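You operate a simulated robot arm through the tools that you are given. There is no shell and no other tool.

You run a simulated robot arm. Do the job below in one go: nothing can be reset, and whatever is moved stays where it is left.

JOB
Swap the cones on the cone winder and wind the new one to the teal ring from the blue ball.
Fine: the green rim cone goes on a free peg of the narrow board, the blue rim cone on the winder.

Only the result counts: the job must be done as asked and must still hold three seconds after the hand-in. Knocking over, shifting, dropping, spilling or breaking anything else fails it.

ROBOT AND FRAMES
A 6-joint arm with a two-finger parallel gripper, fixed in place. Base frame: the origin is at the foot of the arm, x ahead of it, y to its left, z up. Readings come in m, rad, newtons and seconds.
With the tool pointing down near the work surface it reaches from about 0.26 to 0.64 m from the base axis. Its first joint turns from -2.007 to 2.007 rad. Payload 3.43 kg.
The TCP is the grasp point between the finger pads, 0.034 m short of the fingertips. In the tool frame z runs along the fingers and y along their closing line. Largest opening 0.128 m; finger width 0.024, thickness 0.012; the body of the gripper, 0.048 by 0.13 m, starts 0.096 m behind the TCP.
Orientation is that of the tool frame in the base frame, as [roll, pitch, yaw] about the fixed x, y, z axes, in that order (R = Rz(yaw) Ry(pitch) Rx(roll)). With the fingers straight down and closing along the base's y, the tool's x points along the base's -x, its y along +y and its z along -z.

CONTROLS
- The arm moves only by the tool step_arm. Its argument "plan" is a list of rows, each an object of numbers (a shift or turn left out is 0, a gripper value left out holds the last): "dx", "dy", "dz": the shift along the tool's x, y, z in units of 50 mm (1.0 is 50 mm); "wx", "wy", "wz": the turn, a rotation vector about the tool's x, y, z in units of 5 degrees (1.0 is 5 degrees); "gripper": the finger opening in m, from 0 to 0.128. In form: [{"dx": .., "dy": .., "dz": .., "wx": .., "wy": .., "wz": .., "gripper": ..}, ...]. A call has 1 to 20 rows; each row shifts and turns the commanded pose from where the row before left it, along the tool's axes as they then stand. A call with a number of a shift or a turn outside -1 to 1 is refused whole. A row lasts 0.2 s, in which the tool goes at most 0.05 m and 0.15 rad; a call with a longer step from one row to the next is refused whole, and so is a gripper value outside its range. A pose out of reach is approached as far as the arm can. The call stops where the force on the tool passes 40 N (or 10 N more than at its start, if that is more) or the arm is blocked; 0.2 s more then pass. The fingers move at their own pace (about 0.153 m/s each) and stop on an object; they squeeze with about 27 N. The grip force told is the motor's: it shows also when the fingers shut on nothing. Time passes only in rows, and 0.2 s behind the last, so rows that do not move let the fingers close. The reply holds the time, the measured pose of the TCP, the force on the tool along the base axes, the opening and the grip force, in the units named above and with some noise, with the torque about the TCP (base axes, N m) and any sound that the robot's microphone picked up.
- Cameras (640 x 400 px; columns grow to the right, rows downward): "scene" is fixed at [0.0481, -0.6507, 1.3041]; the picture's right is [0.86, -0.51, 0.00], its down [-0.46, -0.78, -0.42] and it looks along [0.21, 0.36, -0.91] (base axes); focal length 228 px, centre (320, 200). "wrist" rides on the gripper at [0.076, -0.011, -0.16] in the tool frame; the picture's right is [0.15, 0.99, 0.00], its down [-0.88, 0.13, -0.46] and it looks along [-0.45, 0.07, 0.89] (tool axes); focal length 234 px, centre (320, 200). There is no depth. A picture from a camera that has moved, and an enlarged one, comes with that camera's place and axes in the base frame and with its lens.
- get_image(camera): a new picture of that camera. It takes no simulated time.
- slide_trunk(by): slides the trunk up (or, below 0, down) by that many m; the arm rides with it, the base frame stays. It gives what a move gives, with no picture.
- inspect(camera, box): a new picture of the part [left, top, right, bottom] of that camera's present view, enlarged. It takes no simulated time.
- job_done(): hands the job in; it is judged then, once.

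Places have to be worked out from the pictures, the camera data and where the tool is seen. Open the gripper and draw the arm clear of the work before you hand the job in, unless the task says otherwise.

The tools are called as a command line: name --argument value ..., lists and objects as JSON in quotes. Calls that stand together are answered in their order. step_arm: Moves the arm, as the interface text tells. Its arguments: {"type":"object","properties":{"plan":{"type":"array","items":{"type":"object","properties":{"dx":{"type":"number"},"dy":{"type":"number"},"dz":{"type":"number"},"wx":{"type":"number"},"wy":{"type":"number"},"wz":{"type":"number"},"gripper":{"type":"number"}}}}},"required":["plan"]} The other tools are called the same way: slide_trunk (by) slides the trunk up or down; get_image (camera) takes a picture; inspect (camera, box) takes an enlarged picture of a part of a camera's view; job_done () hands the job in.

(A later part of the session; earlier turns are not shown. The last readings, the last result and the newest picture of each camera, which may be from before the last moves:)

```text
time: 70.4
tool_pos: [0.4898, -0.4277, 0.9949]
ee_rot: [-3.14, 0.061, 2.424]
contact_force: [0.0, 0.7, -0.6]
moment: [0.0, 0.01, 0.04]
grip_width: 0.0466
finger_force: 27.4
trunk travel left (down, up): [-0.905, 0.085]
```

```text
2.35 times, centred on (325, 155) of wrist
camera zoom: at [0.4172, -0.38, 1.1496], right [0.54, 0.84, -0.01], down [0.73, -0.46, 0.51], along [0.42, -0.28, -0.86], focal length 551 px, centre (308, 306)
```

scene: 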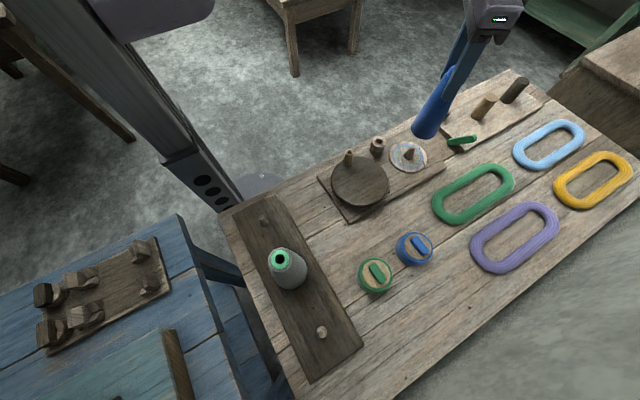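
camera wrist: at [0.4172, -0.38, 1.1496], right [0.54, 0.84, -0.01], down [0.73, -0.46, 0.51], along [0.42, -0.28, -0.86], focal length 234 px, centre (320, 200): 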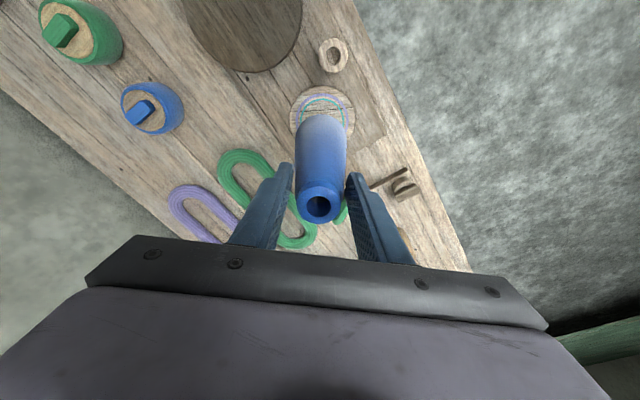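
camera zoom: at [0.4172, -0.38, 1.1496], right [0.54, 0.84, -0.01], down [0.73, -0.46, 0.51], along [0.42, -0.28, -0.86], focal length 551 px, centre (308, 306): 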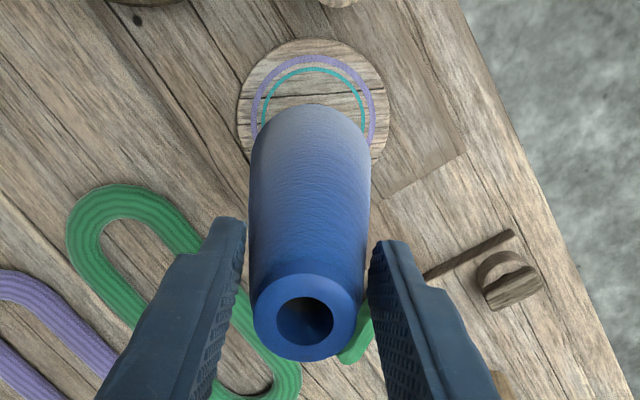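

The rim estimate (0.491,-0.430) matches where the green cone's rim sat, to within 1 mm. Lowering onto the spindle, first most of the way and then slowly.

step_arm --plan '[{"dx": 0.024, "dz": 0.4}, {"dx": 0.024, "dz": 0.4}, {"dx": 0.024, "dz": 0.4}, {"dx": 0.012, "dz": 0.2}, {}]'

inspect --camera "scene" --box '[370, 80, 470, 180]'

```text
time: 71.6
tool_pos: [0.4903, -0.4264, 0.9232]
ee_rot: [-3.14, 0.061, 2.425]
contact_force: [-0.5, 0.4, -1.4]
moment: [0.01, -0.02, -0.01]
grip_width: 0.0465
finger_force: 26.8
trunk travel left (down, up): [-0.905, 0.085]
```

```text
4.00 times, centred on (420, 130) of scene
camera zoom: at [0.0481, -0.6507, 1.3041], right [0.86, -0.51, 0.0], down [-0.46, -0.78, -0.42], along [0.21, 0.36, -0.91], focal length 912 px, centre (-80, 480)
```

zoom: 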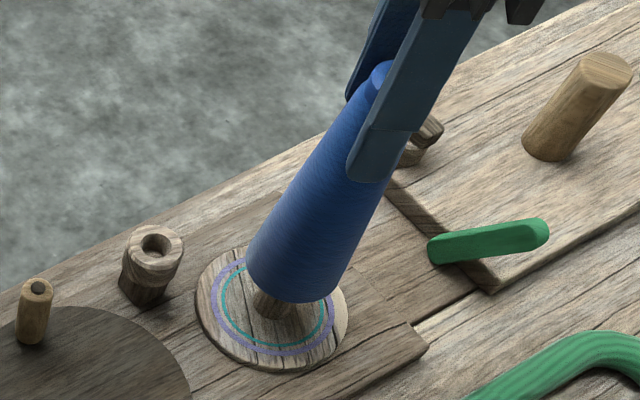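

The spindle is entering the bore with no contact force. Lowering the rest in small steps.

step_arm --plan '[{"dx": 0.012, "dz": 0.2}, {"dx": 0.012, "dz": 0.2}, {"dx": 0.009, "dz": 0.15}, {}]'

step_arm --plan '[{"dx": 0.005, "dz": 0.08}, {}]'

step_arm --plan '[{"dx": 0.005, "dz": 0.08}, {}]'

step_arm --plan '[{"dx": 0.005, "dz": 0.08}, {}]'

inspect --camera "scene" --box '[370, 80, 470, 180]'

```text
time: 72.6
tool_pos: [0.4914, -0.4269, 0.8951]
ee_rot: [-3.14, 0.06, 2.424]
contact_force: [-0.3, -0.6, -2.6]
moment: [-0.01, 0.02, 0.0]
grip_width: 0.0467
finger_force: 26.9
trunk travel left (down, up): [-0.905, 0.085]
```

```text
time: 73.2
tool_pos: [0.4906, -0.4273, 0.8914]
ee_rot: [-3.14, 0.061, 2.423]
contact_force: [-0.2, -0.2, -2.3]
moment: [0.01, -0.01, 0.0]
grip_width: 0.0468
finger_force: 26.6
trunk travel left (down, up): [-0.905, 0.085]
```

```text
time: 73.8
tool_pos: [0.4914, -0.4269, 0.8877]
ee_rot: [-3.138, 0.062, 2.424]
contact_force: [-0.1, -0.2, -1.2]
moment: [0.02, -0.01, 0.01]
grip_width: 0.0467
finger_force: 27.2
trunk travel left (down, up): [-0.905, 0.085]
```

```text
time: 74.4
tool_pos: [0.4909, -0.4277, 0.8827]
ee_rot: [-3.14, 0.061, 2.423]
contact_force: [-0.2, 0.0, -0.7]
moment: [-0.02, 0.01, 0.01]
grip_width: 0.0466
finger_force: 27.1
trunk travel left (down, up): [-0.905, 0.085]
```

```text
4.00 times, centred on (420, 130) of scene
camera zoom: at [0.0481, -0.6507, 1.3041], right [0.86, -0.51, 0.0], down [-0.46, -0.78, -0.42], along [0.21, 0.36, -0.91], focal length 912 px, centre (-80, 480)
```

zoom: 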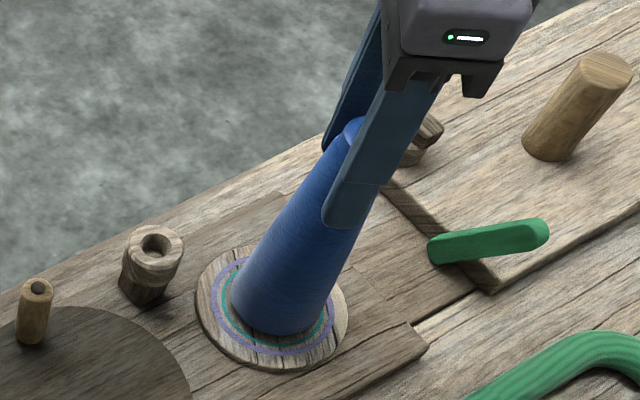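

step_arm --plan '[{"dx": 0.003, "dz": 0.05}, {}]'

step_arm --plan '[{"dx": 0.003, "dz": 0.05}, {}]'

```text
time: 75.0
tool_pos: [0.4907, -0.4266, 0.8815]
ee_rot: [-3.14, 0.065, 2.424]
contact_force: [0.1, 0.3, 3.9]
moment: [0.04, 0.27, 0.0]
grip_width: 0.0466
finger_force: 27.2
trunk travel left (down, up): [-0.905, 0.085]
```

```text
time: 75.6
tool_pos: [0.4909, -0.4262, 0.881]
ee_rot: [-3.14, 0.067, 2.423]
contact_force: [-1.5, 1.9, 16.8]
moment: [0.33, 0.56, -0.01]
grip_width: 0.0465
finger_force: 27.2
trunk travel left (down, up): [-0.905, 0.085]
```

Seated: 17 N at TCP z 0.881, just where expected. I'll relieve the press, open, and look.

step_arm --plan '[{"dz": -0.06}, {"gripper": 0.06}, {"gripper": 0.08}, {"gripper": 0.09}, {}]'

inspect --camera "scene" --box '[370, 80, 470, 180]'

inspect --camera "wrist" --box '[220, 60, 430, 260]'

```text
time: 76.8
tool_pos: [0.4901, -0.4261, 0.8811]
ee_rot: [-3.14, 0.061, 2.424]
contact_force: [-0.6, 0.3, 0.0]
moment: [-0.02, 0.01, -0.05]
grip_width: 0.0899
finger_force: 0.0
trunk travel left (down, up): [-0.905, 0.085]
```

```text
4.00 times, centred on (420, 130) of scene
camera zoom: at [0.0481, -0.6507, 1.3041], right [0.86, -0.51, 0.0], down [-0.46, -0.78, -0.42], along [0.21, 0.36, -0.91], focal length 912 px, centre (-80, 480)
```

zoom: 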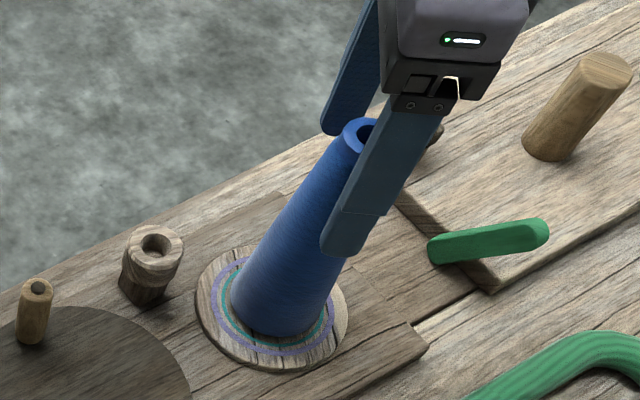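

```text
2.00 times, centred on (325, 160) of wrist
camera zoom: at [0.419, -0.3795, 1.0366], right [0.54, 0.84, -0.01], down [0.73, -0.46, 0.51], along [0.42, -0.28, -0.86], focal length 468 px, centre (310, 280)
```

zoom: 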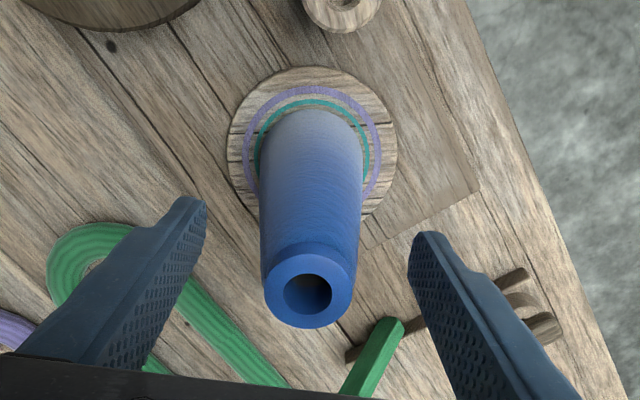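

The blue cone stands properly on the spindle, its base still inside the teal ring. Now for the blue ball: I'll rise clear and study its bar and the socket post closely.

step_arm --plan '[{"dz": -0.8}, {"dz": -0.8}, {"dz": -0.8}, {"dz": -0.4}, {}]'

inspect --camera "scene" --box '[390, 225, 440, 275]'

inspect --camera "scene" --box '[362, 130, 392, 160]'

inspect --camera "wrist" --box '[100, 60, 200, 150]'

```text
time: 78.0
tool_pos: [0.4855, -0.4227, 1.0202]
ee_rot: [-3.139, 0.06, 2.426]
contact_force: [-0.8, -0.1, -0.3]
moment: [0.01, 0.0, 0.02]
grip_width: 0.0899
finger_force: 0.0
trunk travel left (down, up): [-0.905, 0.085]
```

```text
8.00 times, centred on (415, 250) of scene
camera zoom: at [0.0481, -0.6507, 1.3041], right [0.86, -0.51, 0.0], down [-0.46, -0.78, -0.42], along [0.21, 0.36, -0.91], focal length 1824 px, centre (-440, -200)
```

zoom: 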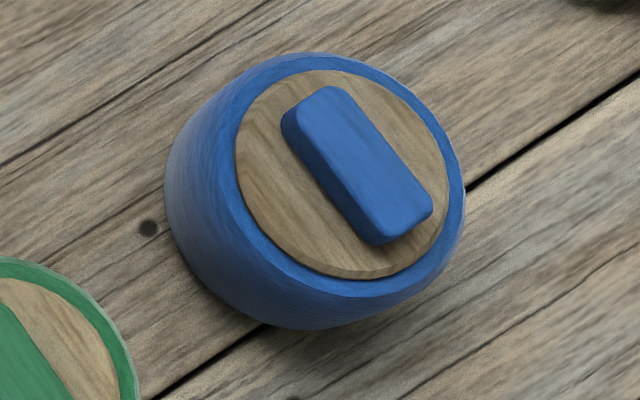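

```text
13.33 times, centred on (377, 145) of scene
camera zoom: at [0.0481, -0.6507, 1.3041], right [0.86, -0.51, 0.0], down [-0.46, -0.78, -0.42], along [0.21, 0.36, -0.91], focal length 3040 px, centre (-440, 933)
```

zoom: 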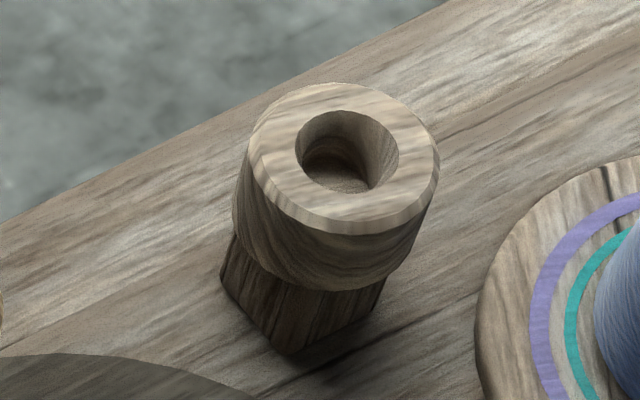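

```text
4.44 times, centred on (150, 105) of wrist
camera zoom: at [0.4133, -0.3754, 1.1765], right [0.54, 0.84, -0.01], down [0.73, -0.46, 0.51], along [0.42, -0.28, -0.86], focal length 1041 px, centre (1076, 622)
```

zoom: 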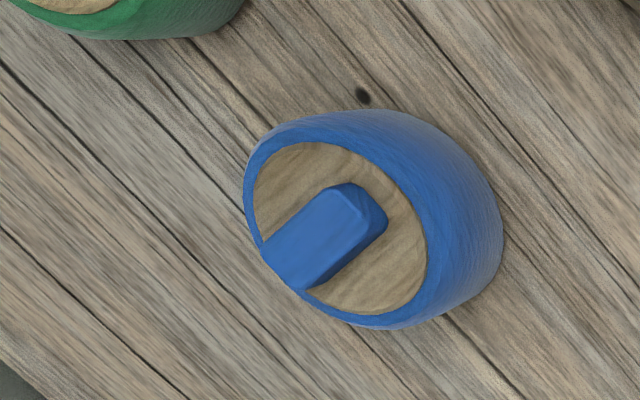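

The bar lies along base y, centred at (0.321,-0.662) with its top at z≈0.759, so the fingers must close along x. The socket is a blind hole of about 23 mm. I'll move to above the ball area and yaw the hand to heading -90°.

step_arm --plan '[{"dx": 0.189, "dy": -0.774, "dz": -0.011}, {"dx": 0.189, "dy": -0.774, "dz": -0.011}, {"dx": 0.189, "dy": -0.774, "dz": -0.011}, {"dx": 0.189, "dy": -0.774, "dz": -0.011}, {"dx": 0.189, "dy": -0.774, "dz": -0.011}, {"dx": 0.189, "dy": -0.774, "dz": -0.011}, {"wx": 0.06, "wz": 0.998}, {"wx": 0.06, "wz": 0.998}, {"wx": 0.06, "wz": 0.998}, {"wx": 0.06, "wz": 0.998}, {"wx": 0.06, "wz": 0.998}, {"wx": 0.06, "wz": 0.998}, {"wx": 0.06, "wz": 0.998}, {"wx": 0.06, "wz": 0.998}, {"wx": 0.06, "wz": 0.998}, {"wx": 0.05, "wz": 0.8}, {}]'

get_image --camera "wrist"

```text
time: 81.6
tool_pos: [0.2894, -0.5564, 1.0219]
ee_rot: [-3.14, 0.062, 1.567]
contact_force: [-0.1, 0.5, -0.4]
moment: [-0.01, 0.01, 0.0]
grip_width: 0.0899
finger_force: 0.0
trunk travel left (down, up): [-0.905, 0.085]
```

```text
taken
camera wrist: at [0.2785, -0.4726, 1.1769], right [0.99, 0.14, -0.01], down [0.13, -0.85, 0.51], along [0.06, -0.51, -0.86], focal length 234 px, centre (320, 200)
```

wrist: 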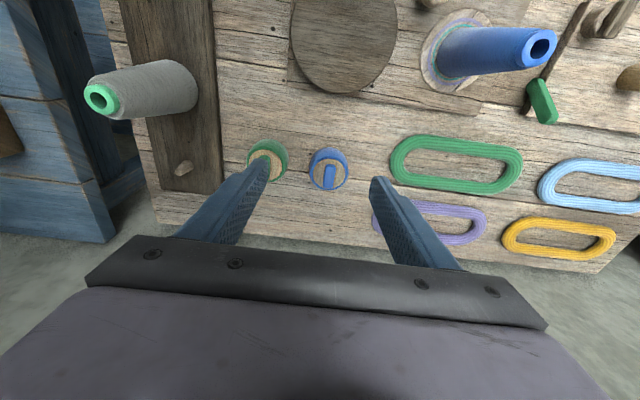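

Heading is -90° with the bar aligned between the fingers. Lowering the trunk 0.15 m to get a better reach for a tilted grasp; fingertips stay about 75 mm above the balls.

slide_trunk --by -0.15

step_arm --plan '[{"wy": -1}, {"wy": -1}, {}]'

```text
time: 83.3
tool_pos: [0.2892, -0.5577, 0.8727]
ee_rot: [-3.14, 0.061, 1.569]
contact_force: [0.2, 0.1, 0.1]
moment: [-0.02, 0.03, 0.0]
grip_width: 0.09
finger_force: 0.0
trunk travel left (down, up): [-0.755, 0.235]
```

```text
time: 84.1
tool_pos: [0.2903, -0.557, 0.8715]
ee_rot: [3.141, 0.237, 1.57]
contact_force: [0.1, 0.0, 0.3]
moment: [0.01, 0.06, -0.03]
grip_width: 0.0899
finger_force: 0.0
trunk travel left (down, up): [-0.755, 0.235]
```

Tilting works without limits here. Tilting further to about 24°, then extending above the ball.

step_arm --plan '[{"wy": -1}, {"wy": -1}, {"dx": -0.5}, {"dx": -0.5}, {}]'

get_image --camera "wrist"

```text
time: 85.3
tool_pos: [0.2909, -0.6041, 0.8928]
ee_rot: [-3.141, 0.412, 1.569]
contact_force: [0.1, -0.6, 0.3]
moment: [-0.02, 0.02, 0.01]
grip_width: 0.09
finger_force: 0.0
trunk travel left (down, up): [-0.755, 0.235]
```

```text
taken
camera wrist: at [0.2791, -0.4716, 1.0093], right [0.99, 0.13, -0.06], down [0.13, -0.63, 0.77], along [0.07, -0.77, -0.64], focal length 234 px, centre (320, 200)
```

wrist: 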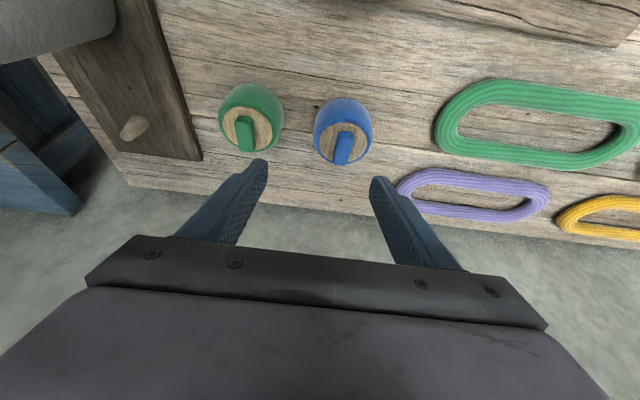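

Tilt is 23.6° and the reach looks fine. I'll narrow the opening to 55 mm and hover just above the blue ball's bar, then check alignment.

step_arm --plan '[{"dx": -0.133, "dy": 0.2, "dz": 0.495, "gripper": 0.055}, {"dx": -0.133, "dy": 0.2, "dz": 0.495, "gripper": 0.055}, {"dx": -0.133, "dy": 0.2, "dz": 0.495, "gripper": 0.055}, {}]'

get_image --camera "wrist"

inspect --camera "scene" --box '[360, 200, 460, 300]'

```text
time: 86.3
tool_pos: [0.3179, -0.646, 0.8293]
ee_rot: [-3.141, 0.41, 1.569]
contact_force: [0.3, 0.0, 0.3]
moment: [0.01, 0.02, -0.02]
grip_width: 0.055
finger_force: 0.0
out of reach, approached as far as the arm can: row 3
trunk travel left (down, up): [-0.755, 0.235]
```

```text
taken
camera wrist: at [0.3057, -0.513, 0.9465], right [0.99, 0.13, -0.06], down [0.13, -0.63, 0.77], along [0.07, -0.77, -0.64], focal length 234 px, centre (320, 200)
```

wrist: 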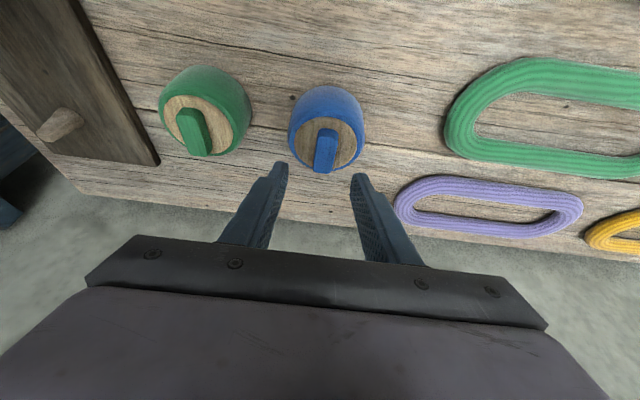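

```text
4.00 times, centred on (410, 250) of scene
camera zoom: at [0.0481, -0.6507, 1.3041], right [0.86, -0.51, 0.0], down [-0.46, -0.78, -0.42], along [0.21, 0.36, -0.91], focal length 912 px, centre (-40, 0)
```

zoom: 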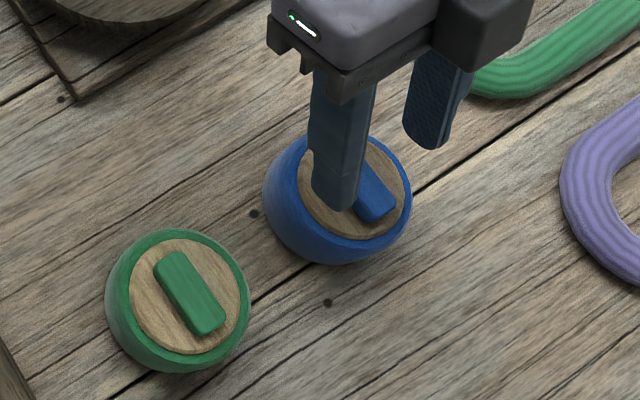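

The hand is at r≈0.72 and aligned within 2–3 mm in x, but right at the reach limit. I'll raise the hand 50 mm and lower the trunk 60 mm, which puts the wrist at a better height for the final approach.

step_arm --plan '[{"dx": -0.4, "dz": -0.9163}, {}]'

slide_trunk --by -0.06

```text
time: 86.9
tool_pos: [0.3135, -0.6446, 0.8807]
ee_rot: [-3.141, 0.41, 1.57]
contact_force: [0.0, 0.3, 0.1]
moment: [0.02, -0.02, 0.0]
grip_width: 0.055
finger_force: 0.0
trunk travel left (down, up): [-0.755, 0.235]
```

```text
time: 87.9
tool_pos: [0.3146, -0.6454, 0.8215]
ee_rot: [3.141, 0.413, 1.569]
contact_force: [0.3, 0.9, -0.2]
moment: [0.01, 0.0, 0.01]
grip_width: 0.0552
finger_force: 0.0
trunk travel left (down, up): [-0.695, 0.295]
```

Now stepping to just above the bar, with the lowest fingertip corner about 5 mm above its top.

step_arm --plan '[{"dx": 0.062, "dy": 0.118, "dz": 0.44}, {}]'

inspect --camera "wrist" --box '[250, 70, 400, 220]'

inspect --camera "scene" --box '[380, 210, 450, 280]'

```text
time: 88.5
tool_pos: [0.3208, -0.6435, 0.7981]
ee_rot: [-3.141, 0.413, 1.569]
contact_force: [0.4, 0.3, 0.5]
moment: [0.01, 0.0, 0.04]
grip_width: 0.0552
finger_force: 0.0
out of reach, approached as far as the arm can: row 1
trunk travel left (down, up): [-0.695, 0.295]
```

```text
2.67 times, centred on (325, 145) of wrist
camera zoom: at [0.3083, -0.5112, 0.9153], right [0.99, 0.13, -0.06], down [0.13, -0.63, 0.77], along [0.07, -0.77, -0.64], focal length 624 px, centre (307, 347)
```

zoom: 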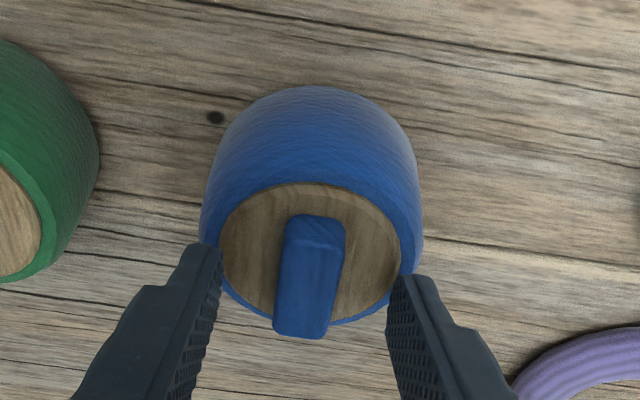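

```text
5.71 times, centred on (415, 245) of scene
camera zoom: at [0.0481, -0.6507, 1.3041], right [0.86, -0.51, 0.0], down [-0.46, -0.78, -0.42], along [0.21, 0.36, -0.91], focal length 1303 px, centre (-223, -57)
```

zoom: 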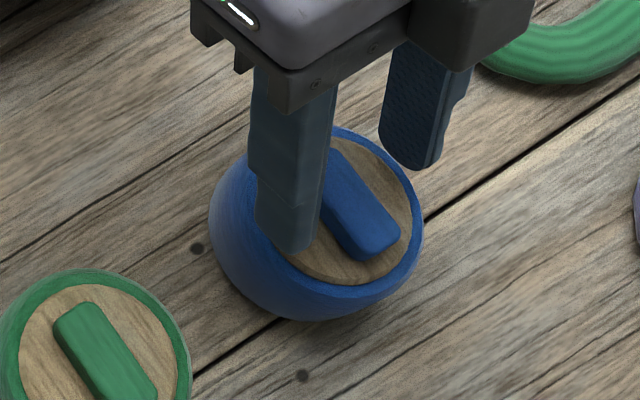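

Fingers straddle the bar symmetrically and cover y from -0.646 to -0.668. I'll lower by the trunk alone, 14 mm, to put the fingertips beside the bar, then close.

slide_trunk --by -0.014

step_arm --plan '[{"gripper": 0.005}, {"gripper": 0.005}, {"gripper": 0.005}, {}]'

inspect --camera "wrist" --box '[250, 70, 400, 220]'

inspect --camera "scene" --box '[380, 210, 450, 280]'

```text
time: 89.1
tool_pos: [0.3192, -0.6434, 0.7906]
ee_rot: [3.139, 0.42, 1.567]
contact_force: [-0.6, 4.3, 17.9]
moment: [0.04, 0.26, -0.05]
grip_width: 0.0552
finger_force: 0.3
trunk travel left (down, up): [-0.681, 0.309]
```

```text
time: 90.1
tool_pos: [0.3203, -0.6444, 0.7919]
ee_rot: [3.138, 0.423, 1.567]
contact_force: [3.2, -6.0, 21.1]
moment: [-0.32, -0.07, 0.07]
grip_width: 0.0183
finger_force: 27.5
trunk travel left (down, up): [-0.681, 0.309]
```

```text
2.67 times, centred on (325, 145) of wrist
camera zoom: at [0.3081, -0.5106, 0.9056], right [0.99, 0.13, -0.05], down [0.13, -0.62, 0.78], along [0.07, -0.78, -0.63], focal length 624 px, centre (307, 347)
```

zoom: 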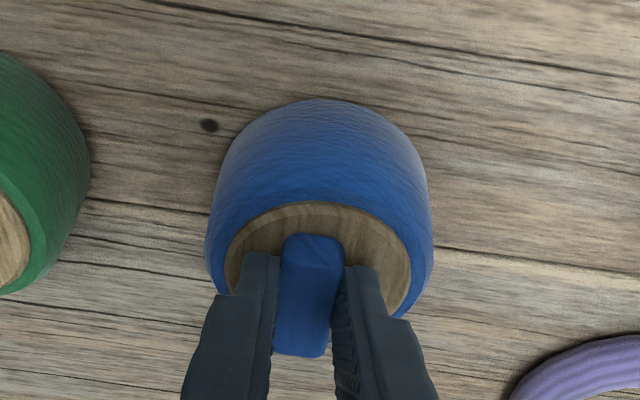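

```text
5.71 times, centred on (415, 245) of scene
camera zoom: at [0.0481, -0.6507, 1.3041], right [0.86, -0.51, 0.0], down [-0.46, -0.78, -0.42], along [0.21, 0.36, -0.91], focal length 1303 px, centre (-223, -57)
```

zoom: 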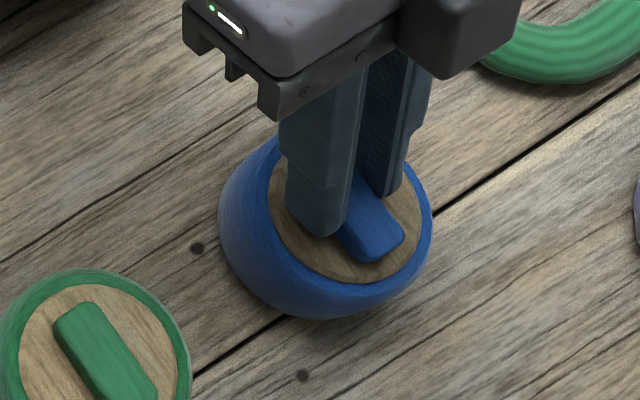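

The bar is gripped at 18 mm, fingertips resting on the wooden cap. I'll lift 20 mm straight up with the trunk and see whether the whole ball or only the cap comes up.

slide_trunk --by 0.025

inspect --camera "scene" --box '[370, 200, 460, 290]'

inspect --camera "wrist" --box '[240, 60, 400, 220]'

```text
time: 90.8
tool_pos: [0.3195, -0.6424, 0.8088]
ee_rot: [-3.14, 0.405, 1.569]
contact_force: [-0.5, -0.4, 0.4]
moment: [0.04, 0.0, -0.02]
grip_width: 0.0184
finger_force: 27.1
trunk travel left (down, up): [-0.706, 0.284]
```

```text
4.44 times, centred on (415, 245) of scene
camera zoom: at [0.0481, -0.6507, 1.3041], right [0.86, -0.51, 0.0], down [-0.46, -0.78, -0.42], along [0.21, 0.36, -0.91], focal length 1013 px, centre (-102, 0)
```

zoom: 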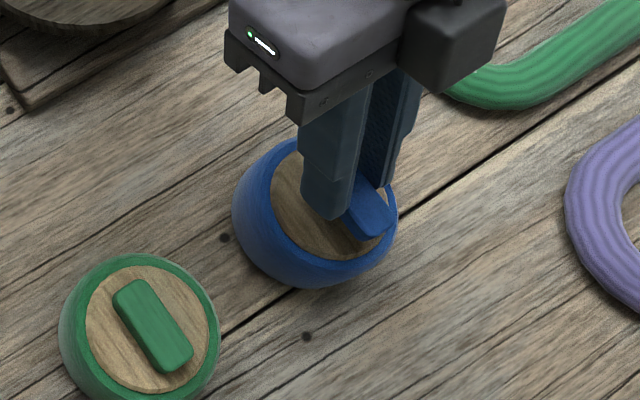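

```text
2.50 times, centred on (320, 140) of wrist
camera zoom: at [0.3079, -0.5109, 0.9251], right [0.99, 0.13, -0.06], down [0.13, -0.63, 0.77], along [0.06, -0.77, -0.64], focal length 585 px, centre (320, 350)
```

zoom: 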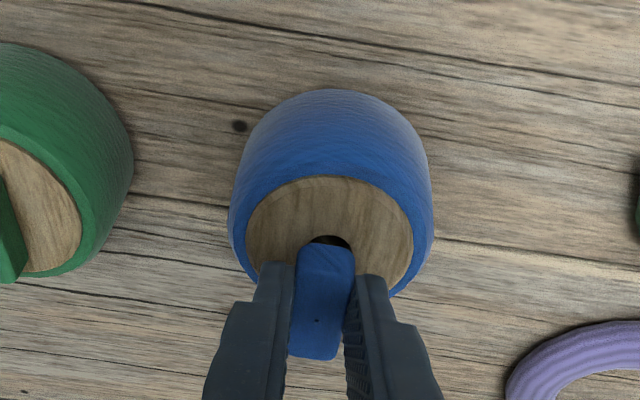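

Only the blue bar came up, leaving a hole in the cap: it's a plug, likely the yarn end, meant for the winder's socket. Lifting further to see the stem.

slide_trunk --by 0.06

inspect --camera "scene" --box '[370, 190, 470, 290]'

inspect --camera "wrist" --box '[230, 40, 410, 240]'

```text
time: 91.8
tool_pos: [0.32, -0.644, 0.8687]
ee_rot: [3.141, 0.412, 1.568]
contact_force: [0.0, 0.0, 0.4]
moment: [0.0, -0.03, -0.01]
grip_width: 0.0185
finger_force: 27.1
trunk travel left (down, up): [-0.766, 0.224]
```

```text
4.00 times, centred on (420, 240) of scene
camera zoom: at [0.0481, -0.6507, 1.3041], right [0.86, -0.51, 0.0], down [-0.46, -0.78, -0.42], along [0.21, 0.36, -0.91], focal length 912 px, centre (-80, 40)
```

zoom: 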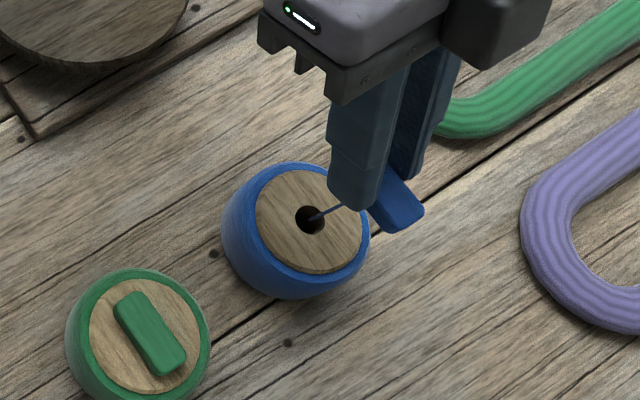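

```text
2.00 times, centred on (320, 140) of wrist
camera zoom: at [0.3081, -0.5111, 0.9864], right [0.99, 0.13, -0.06], down [0.13, -0.63, 0.77], along [0.07, -0.77, -0.64], focal length 468 px, centre (320, 320)
```

zoom: 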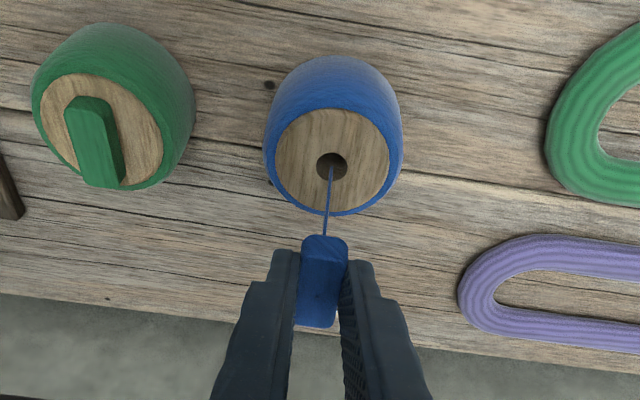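

A blue yarn runs from the ball to the bar, so the bar is the ball's yarn end and belongs in the winder's socket. I'll look closely at how the bar sits in the grip and whether it has a stem.

inspect --camera "wrist" --box '[290, 110, 350, 220]'

inspect --camera "scene" --box '[410, 210, 450, 255]'

```text
3.64 times, centred on (320, 165) of wrist
camera zoom: at [0.3081, -0.5111, 0.9864], right [0.99, 0.13, -0.06], down [0.13, -0.63, 0.77], along [0.07, -0.77, -0.64], focal length 852 px, centre (320, 327)
```

zoom: 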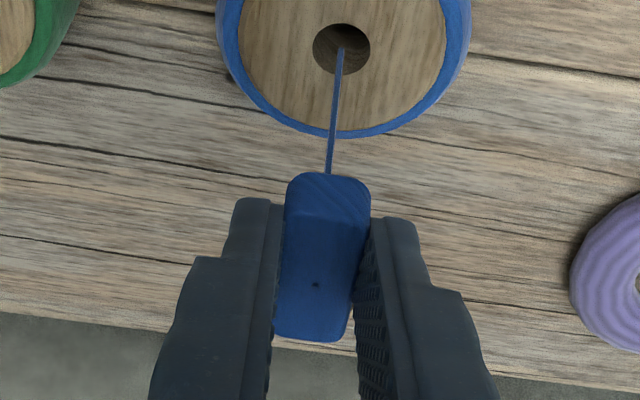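

```text
8.89 times, centred on (430, 232) of scene
camera zoom: at [0.0481, -0.6507, 1.3041], right [0.86, -0.51, 0.0], down [-0.46, -0.78, -0.42], along [0.21, 0.36, -0.91], focal length 2026 px, centre (-658, -89)
```

zoom: 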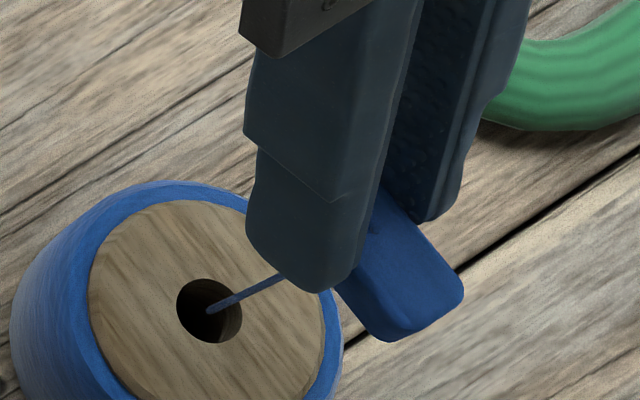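

Triangulating the bar in hand puts its centre 17.5 mm ahead of the TCP, with its top 21 mm below and its bottom about 34 mm below. Any stem is under 22 mm long. I'll carry it, keeping the same tilt so it stays level, to a hover near the socket at about (0.42,-0.363).

step_arm --plan '[{"dx": 0.538, "dy": 0.2, "dz": -0.259}, {"dx": 0.538, "dy": 0.2, "dz": -0.259}, {"dx": 0.538, "dy": 0.2, "dz": -0.259}, {"dx": 0.538, "dy": 0.2, "dz": -0.259}, {"dx": 0.538, "dy": 0.2, "dz": -0.259}, {}]'

get_image --camera "scene"

get_image --camera "wrist"

```text
time: 93.2
tool_pos: [0.3694, -0.4956, 0.871]
ee_rot: [3.141, 0.412, 1.568]
contact_force: [0.4, 0.1, -1.0]
moment: [0.01, -0.02, 0.0]
grip_width: 0.0183
finger_force: 27.0
trunk travel left (down, up): [-0.766, 0.224]
```

```text
taken
```

scene: 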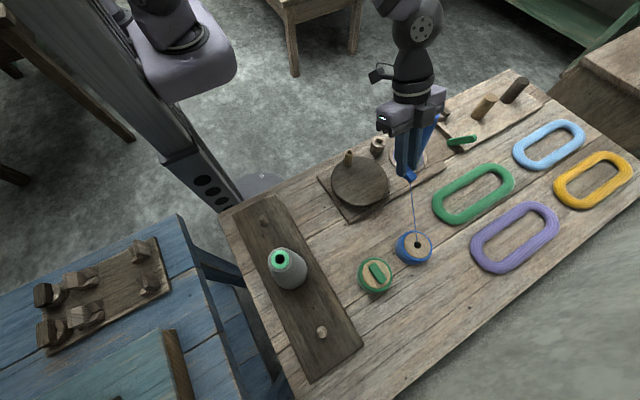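

```text
taken
camera wrist: at [0.3584, -0.3625, 0.9878], right [0.99, 0.13, -0.06], down [0.13, -0.62, 0.77], along [0.07, -0.77, -0.64], focal length 234 px, centre (320, 200)
```

wrist: 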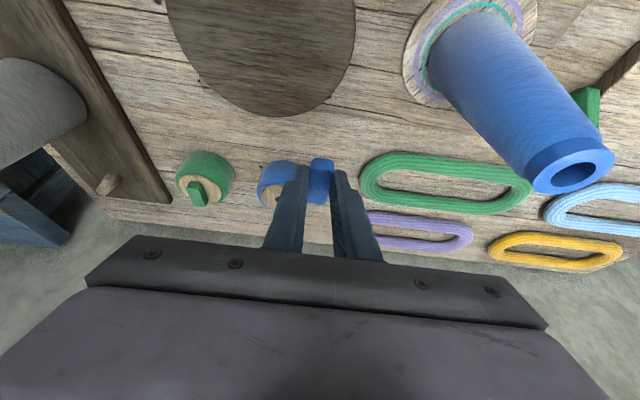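

The yarn pays out as the plug moves. Continuing most of the way toward the socket, then measuring it with the wrist camera.

step_arm --plan '[{"dx": 0.538, "dy": 0.2, "dz": -0.259}, {"dx": 0.538, "dy": 0.2, "dz": -0.259}, {"dx": 0.538, "dy": 0.2, "dz": -0.259}, {"dx": 0.538, "dy": 0.2, "dz": -0.259}, {}]'

get_image --camera "wrist"

inspect --camera "scene" --box '[340, 90, 460, 190]'

```text
time: 94.5
tool_pos: [0.4092, -0.3764, 0.8809]
ee_rot: [3.141, 0.413, 1.571]
contact_force: [-1.0, 1.0, 0.2]
moment: [-0.03, -0.01, 0.0]
grip_width: 0.0181
finger_force: 27.2
trunk travel left (down, up): [-0.766, 0.224]
```

```text
taken
camera wrist: at [0.3976, -0.2425, 0.9971], right [0.99, 0.13, -0.06], down [0.13, -0.63, 0.77], along [0.06, -0.77, -0.64], focal length 234 px, centre (320, 200)
```

wrist: 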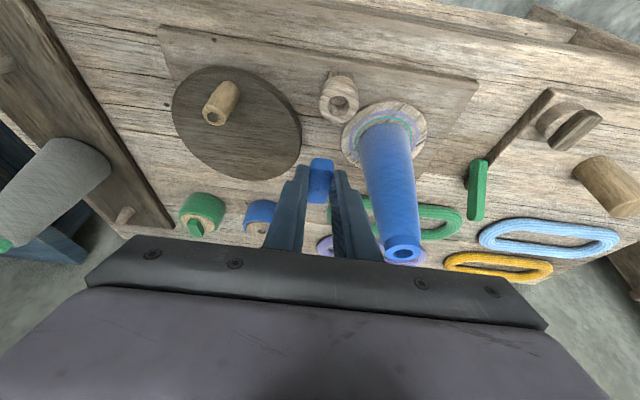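

```text
4.00 times, centred on (400, 140) of scene
camera zoom: at [0.0481, -0.6507, 1.3041], right [0.86, -0.51, 0.0], down [-0.46, -0.78, -0.42], along [0.21, 0.36, -0.91], focal length 912 px, centre (0, 440)
```

zoom: 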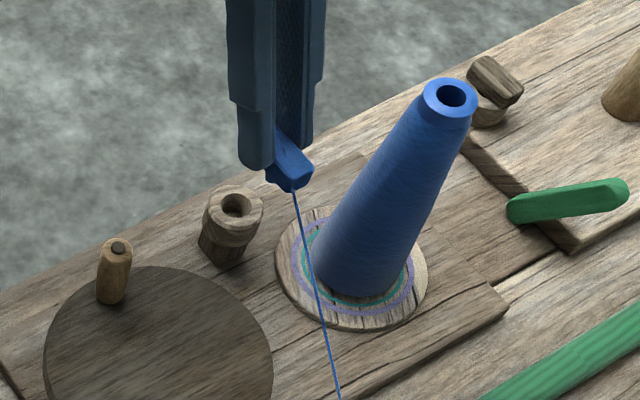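

The wrist view shows the socket clearly. Zooming in to measure it.

inspect --camera "wrist" --box '[280, 60, 380, 160]'

inspect --camera "scene" --box '[360, 125, 400, 165]'

```text
4.00 times, centred on (330, 110) of wrist
camera zoom: at [0.3976, -0.2425, 0.9971], right [0.99, 0.13, -0.06], down [0.13, -0.63, 0.77], along [0.06, -0.77, -0.64], focal length 937 px, centre (280, 560)
```

zoom: 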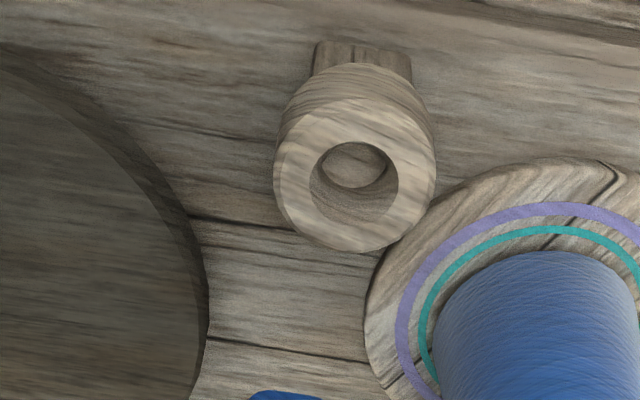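

```text
10.00 times, centred on (380, 145) of scene
camera zoom: at [0.0481, -0.6507, 1.3041], right [0.86, -0.51, 0.0], down [-0.46, -0.78, -0.42], along [0.21, 0.36, -0.91], focal length 2280 px, centre (-280, 750)
```

zoom: 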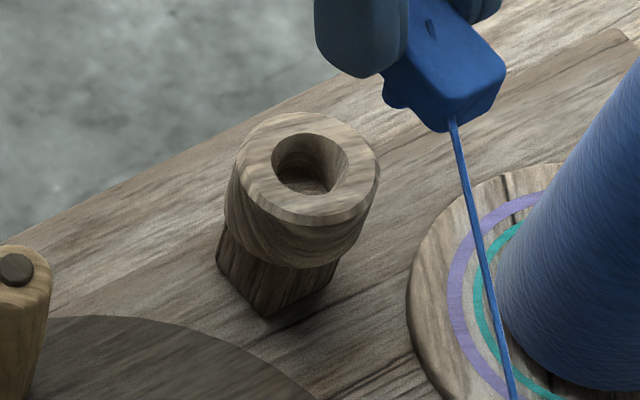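

The scene zoom hints at a short stem under the bar. I'll zoom in more to measure it.

inspect --camera "scene" --box '[390, 120, 420, 150]'

inspect --camera "wrist" --box '[290, 140, 350, 220]'

```text
13.33 times, centred on (405, 135) of scene
camera zoom: at [0.0481, -0.6507, 1.3041], right [0.86, -0.51, 0.0], down [-0.46, -0.78, -0.42], along [0.21, 0.36, -0.91], focal length 3040 px, centre (-813, 1067)
```

zoom: 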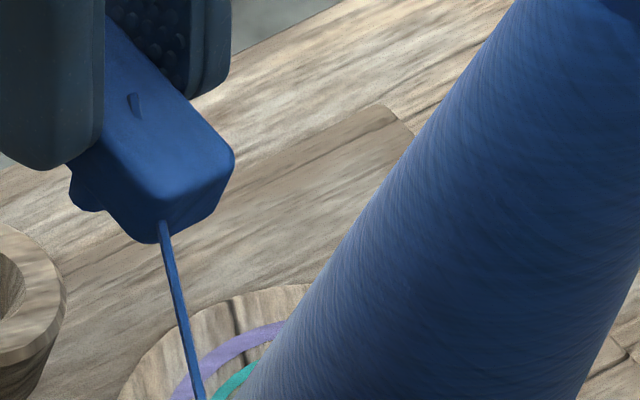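

```text
5.00 times, centred on (320, 180) of wrist
camera zoom: at [0.3976, -0.2425, 0.9971], right [0.99, 0.13, -0.06], down [0.13, -0.63, 0.77], along [0.06, -0.77, -0.64], focal length 1171 px, centre (320, 300)
```

zoom: 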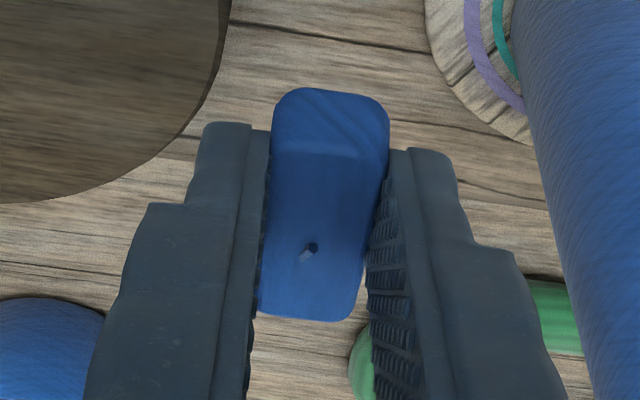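

The nub at the bar's centre measures at about (0.4085,-0.3965,0.858) and the socket at (0.4198,-0.365,0.7665), using the same cameras. I'll shift laterally by that difference and lower with the trunk 45 mm, stopping above the socket to re-check.

step_arm --plan '[{"dx": 0.289, "dy": 0.113, "dz": -0.127}, {"dx": 0.288, "dy": 0.113, "dz": -0.126}, {}]'

slide_trunk --by -0.04

get_image --camera "wrist"

inspect --camera "scene" --box '[355, 115, 415, 165]'

inspect --camera "wrist" --box '[270, 90, 370, 220]'

```text
time: 95.2
tool_pos: [0.4201, -0.3449, 0.8808]
ee_rot: [3.141, 0.413, 1.569]
contact_force: [0.9, -0.3, 0.1]
moment: [-0.03, 0.02, -0.02]
grip_width: 0.0182
finger_force: 27.4
trunk travel left (down, up): [-0.766, 0.224]
```

```text
time: 96.1
tool_pos: [0.4213, -0.3439, 0.8397]
ee_rot: [-3.141, 0.411, 1.569]
contact_force: [0.3, -0.1, -0.2]
moment: [0.02, -0.03, 0.0]
grip_width: 0.0183
finger_force: 26.6
trunk travel left (down, up): [-0.726, 0.264]
```

```text
taken
camera wrist: at [0.4088, -0.2115, 0.9564], right [0.99, 0.13, -0.06], down [0.13, -0.63, 0.77], along [0.07, -0.77, -0.64], focal length 234 px, centre (320, 200)
```

wrist: 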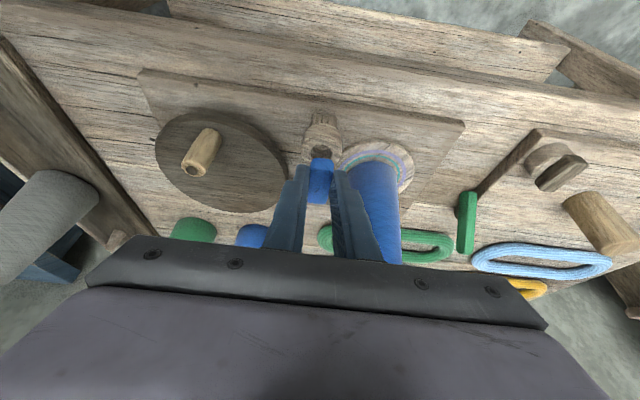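

```text
8.00 times, centred on (385, 140) of scene
camera zoom: at [0.0481, -0.6507, 1.3041], right [0.86, -0.51, 0.0], down [-0.46, -0.78, -0.42], along [0.21, 0.36, -0.91], focal length 1824 px, centre (-200, 680)
```

zoom: 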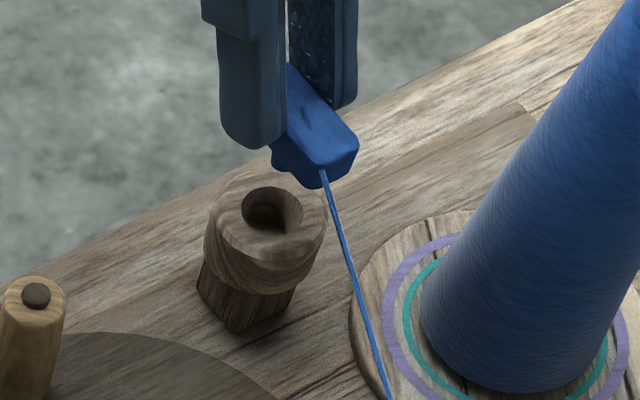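

```text
3.08 times, centred on (320, 155) of wrist
camera zoom: at [0.4088, -0.2115, 0.9564], right [0.99, 0.13, -0.06], down [0.13, -0.63, 0.77], along [0.07, -0.77, -0.64], focal length 720 px, centre (320, 338)
```

zoom: 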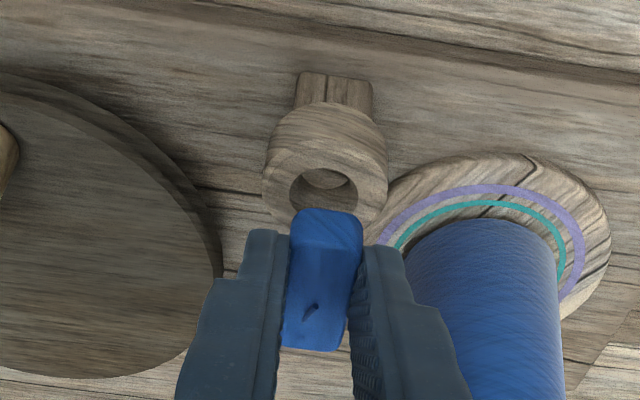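

Both cameras put the plug within 1–3 mm of the socket axis. I'll apply a 1.5 mm +y correction and lower with the trunk in small steps, watching the force.

step_arm --plan '[{"dx": 0.0275, "dy": 0.01, "dz": -0.012}, {}]'

slide_trunk --by -0.015

inspect --camera "scene" --box '[355, 115, 415, 165]'

inspect --camera "wrist" --box '[270, 90, 370, 220]'

```text
time: 96.7
tool_pos: [0.4206, -0.3424, 0.8409]
ee_rot: [-3.141, 0.412, 1.568]
contact_force: [-0.3, -0.2, -0.7]
moment: [-0.05, 0.0, -0.01]
grip_width: 0.0183
finger_force: 27.0
trunk travel left (down, up): [-0.726, 0.264]
```

```text
time: 97.3
tool_pos: [0.4208, -0.342, 0.8255]
ee_rot: [3.141, 0.411, 1.57]
contact_force: [-0.5, -0.1, 0.1]
moment: [0.0, -0.03, -0.01]
grip_width: 0.0182
finger_force: 27.8
trunk travel left (down, up): [-0.711, 0.279]
```

```text
8.00 times, centred on (385, 140) of scene
camera zoom: at [0.0481, -0.6507, 1.3041], right [0.86, -0.51, 0.0], down [-0.46, -0.78, -0.42], along [0.21, 0.36, -0.91], focal length 1824 px, centre (-200, 680)
```

zoom: 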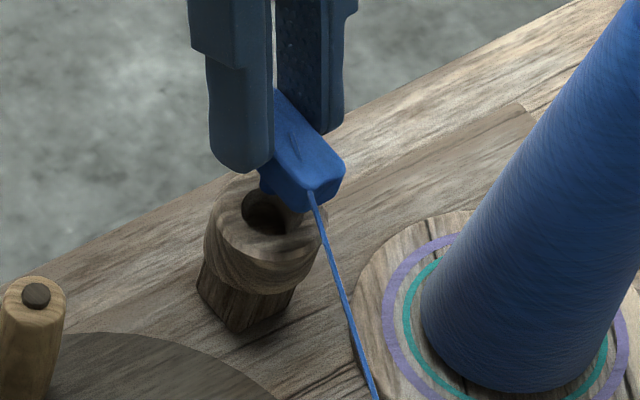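

```text
3.08 times, centred on (320, 155) of wrist
camera zoom: at [0.4093, -0.2096, 0.9419], right [0.99, 0.13, -0.06], down [0.13, -0.63, 0.77], along [0.07, -0.77, -0.64], focal length 720 px, centre (320, 338)
```

zoom: 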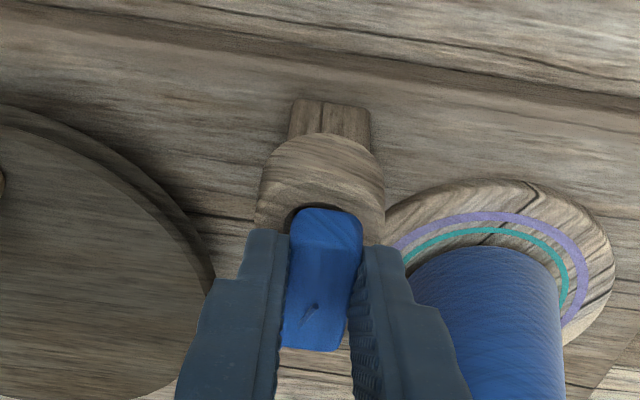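

The stem tip is heading into the hole. Lowering further in 6–8 mm steps.

slide_trunk --by -0.008

slide_trunk --by -0.006

inspect --camera "scene" --box '[355, 115, 415, 165]'

```text
time: 97.9
tool_pos: [0.4207, -0.3419, 0.818]
ee_rot: [-3.141, 0.413, 1.566]
contact_force: [0.0, -0.2, -0.3]
moment: [0.01, 0.0, 0.02]
grip_width: 0.0184
finger_force: 27.0
trunk travel left (down, up): [-0.703, 0.287]
```

```text
time: 98.4
tool_pos: [0.4207, -0.3418, 0.8118]
ee_rot: [3.141, 0.412, 1.57]
contact_force: [-0.1, -0.7, -0.3]
moment: [0.01, 0.01, -0.01]
grip_width: 0.0183
finger_force: 26.8
trunk travel left (down, up): [-0.697, 0.293]
```

```text
8.00 times, centred on (385, 140) of scene
camera zoom: at [0.0481, -0.6507, 1.3041], right [0.86, -0.51, 0.0], down [-0.46, -0.78, -0.42], along [0.21, 0.36, -0.91], focal length 1824 px, centre (-200, 680)
```

zoom: 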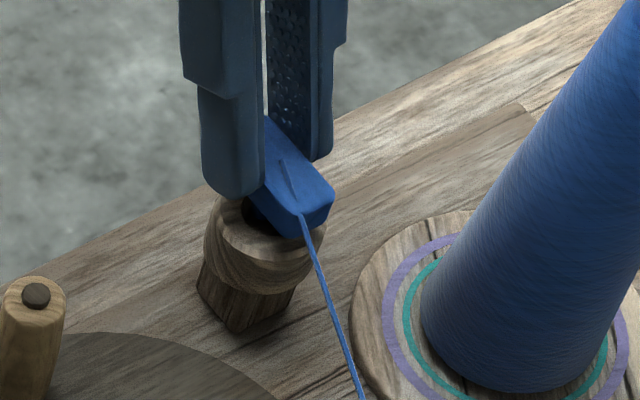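

No contact force, so the stem is entering. Continuing down in small steps until the bar seats.

slide_trunk --by -0.005

slide_trunk --by -0.004

inspect --camera "scene" --box '[355, 115, 415, 165]'

inspect --camera "wrist" --box '[270, 90, 370, 220]'

```text
time: 99.0
tool_pos: [0.4201, -0.3428, 0.8061]
ee_rot: [-3.141, 0.411, 1.568]
contact_force: [-0.6, -0.5, -0.8]
moment: [-0.02, 0.0, 0.0]
grip_width: 0.0187
finger_force: 27.0
trunk travel left (down, up): [-0.692, 0.298]
```

```text
time: 99.5
tool_pos: [0.4202, -0.3413, 0.8048]
ee_rot: [3.138, 0.415, 1.569]
contact_force: [-3.0, 1.4, 16.0]
moment: [0.0, 0.25, -0.25]
grip_width: 0.0186
finger_force: 27.0
trunk travel left (down, up): [-0.688, 0.302]
```

```text
8.00 times, centred on (385, 140) of scene
camera zoom: at [0.0481, -0.6507, 1.3041], right [0.86, -0.51, 0.0], down [-0.46, -0.78, -0.42], along [0.21, 0.36, -0.91], focal length 1824 px, centre (-200, 680)
```

zoom: 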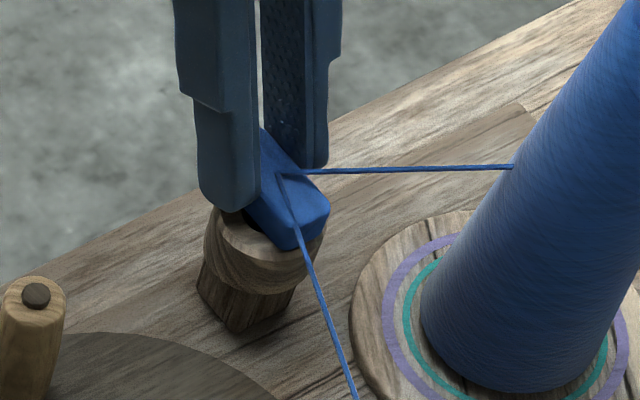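

```text
3.08 times, centred on (320, 155) of wrist
camera zoom: at [0.4088, -0.2094, 0.921], right [0.99, 0.13, -0.06], down [0.13, -0.62, 0.77], along [0.07, -0.77, -0.63], focal length 720 px, centre (320, 338)
```

zoom: 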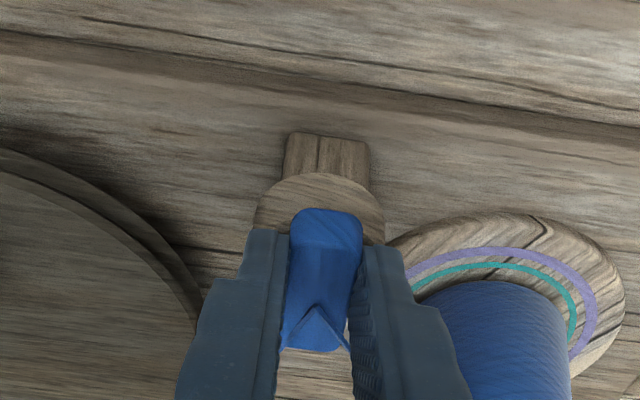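

The yarn now runs from the blue ball through the plug to the blue cone: threaded. I'll relieve the press and release the plug gently.

slide_trunk --by 0.002

step_arm --plan '[{"gripper": 0.03}, {"gripper": 0.045}, {"gripper": 0.045}, {}]'

inspect --camera "scene" --box '[355, 115, 415, 165]'

inspect --camera "wrist" --box '[250, 70, 390, 220]'

```text
time: 100.0
tool_pos: [0.4196, -0.3422, 0.8041]
ee_rot: [3.141, 0.412, 1.568]
contact_force: [-0.5, -2.3, 9.2]
moment: [-0.17, 0.11, -0.09]
grip_width: 0.0181
finger_force: 27.0
trunk travel left (down, up): [-0.69, 0.3]
```

```text
time: 101.0
tool_pos: [0.4198, -0.343, 0.8049]
ee_rot: [-3.141, 0.412, 1.568]
contact_force: [0.7, 1.0, 0.3]
moment: [-0.05, 0.01, -0.03]
grip_width: 0.0451
finger_force: 0.1
trunk travel left (down, up): [-0.69, 0.3]
```

```text
8.00 times, centred on (385, 140) of scene
camera zoom: at [0.0481, -0.6507, 1.3041], right [0.86, -0.51, 0.0], down [-0.46, -0.78, -0.42], along [0.21, 0.36, -0.91], focal length 1824 px, centre (-200, 680)
```

zoom: 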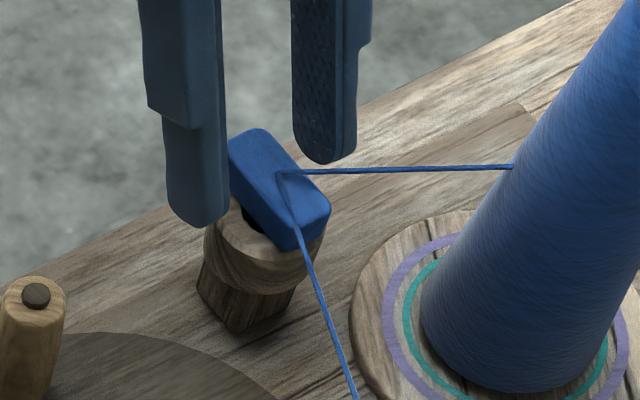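

```text
2.67 times, centred on (320, 145) of wrist
camera zoom: at [0.4093, -0.2095, 0.9207], right [0.99, 0.13, -0.06], down [0.13, -0.63, 0.77], along [0.06, -0.77, -0.64], focal length 624 px, centre (320, 347)
```

zoom: 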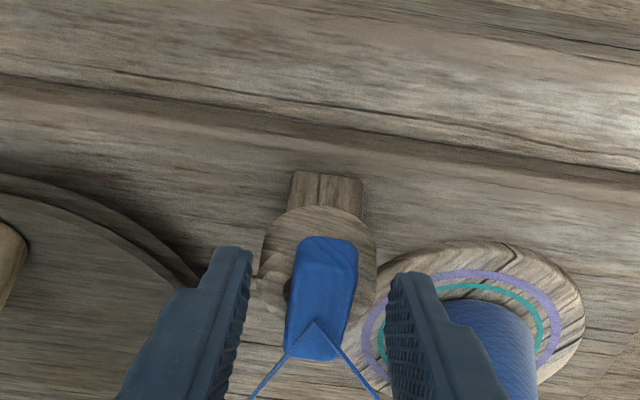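

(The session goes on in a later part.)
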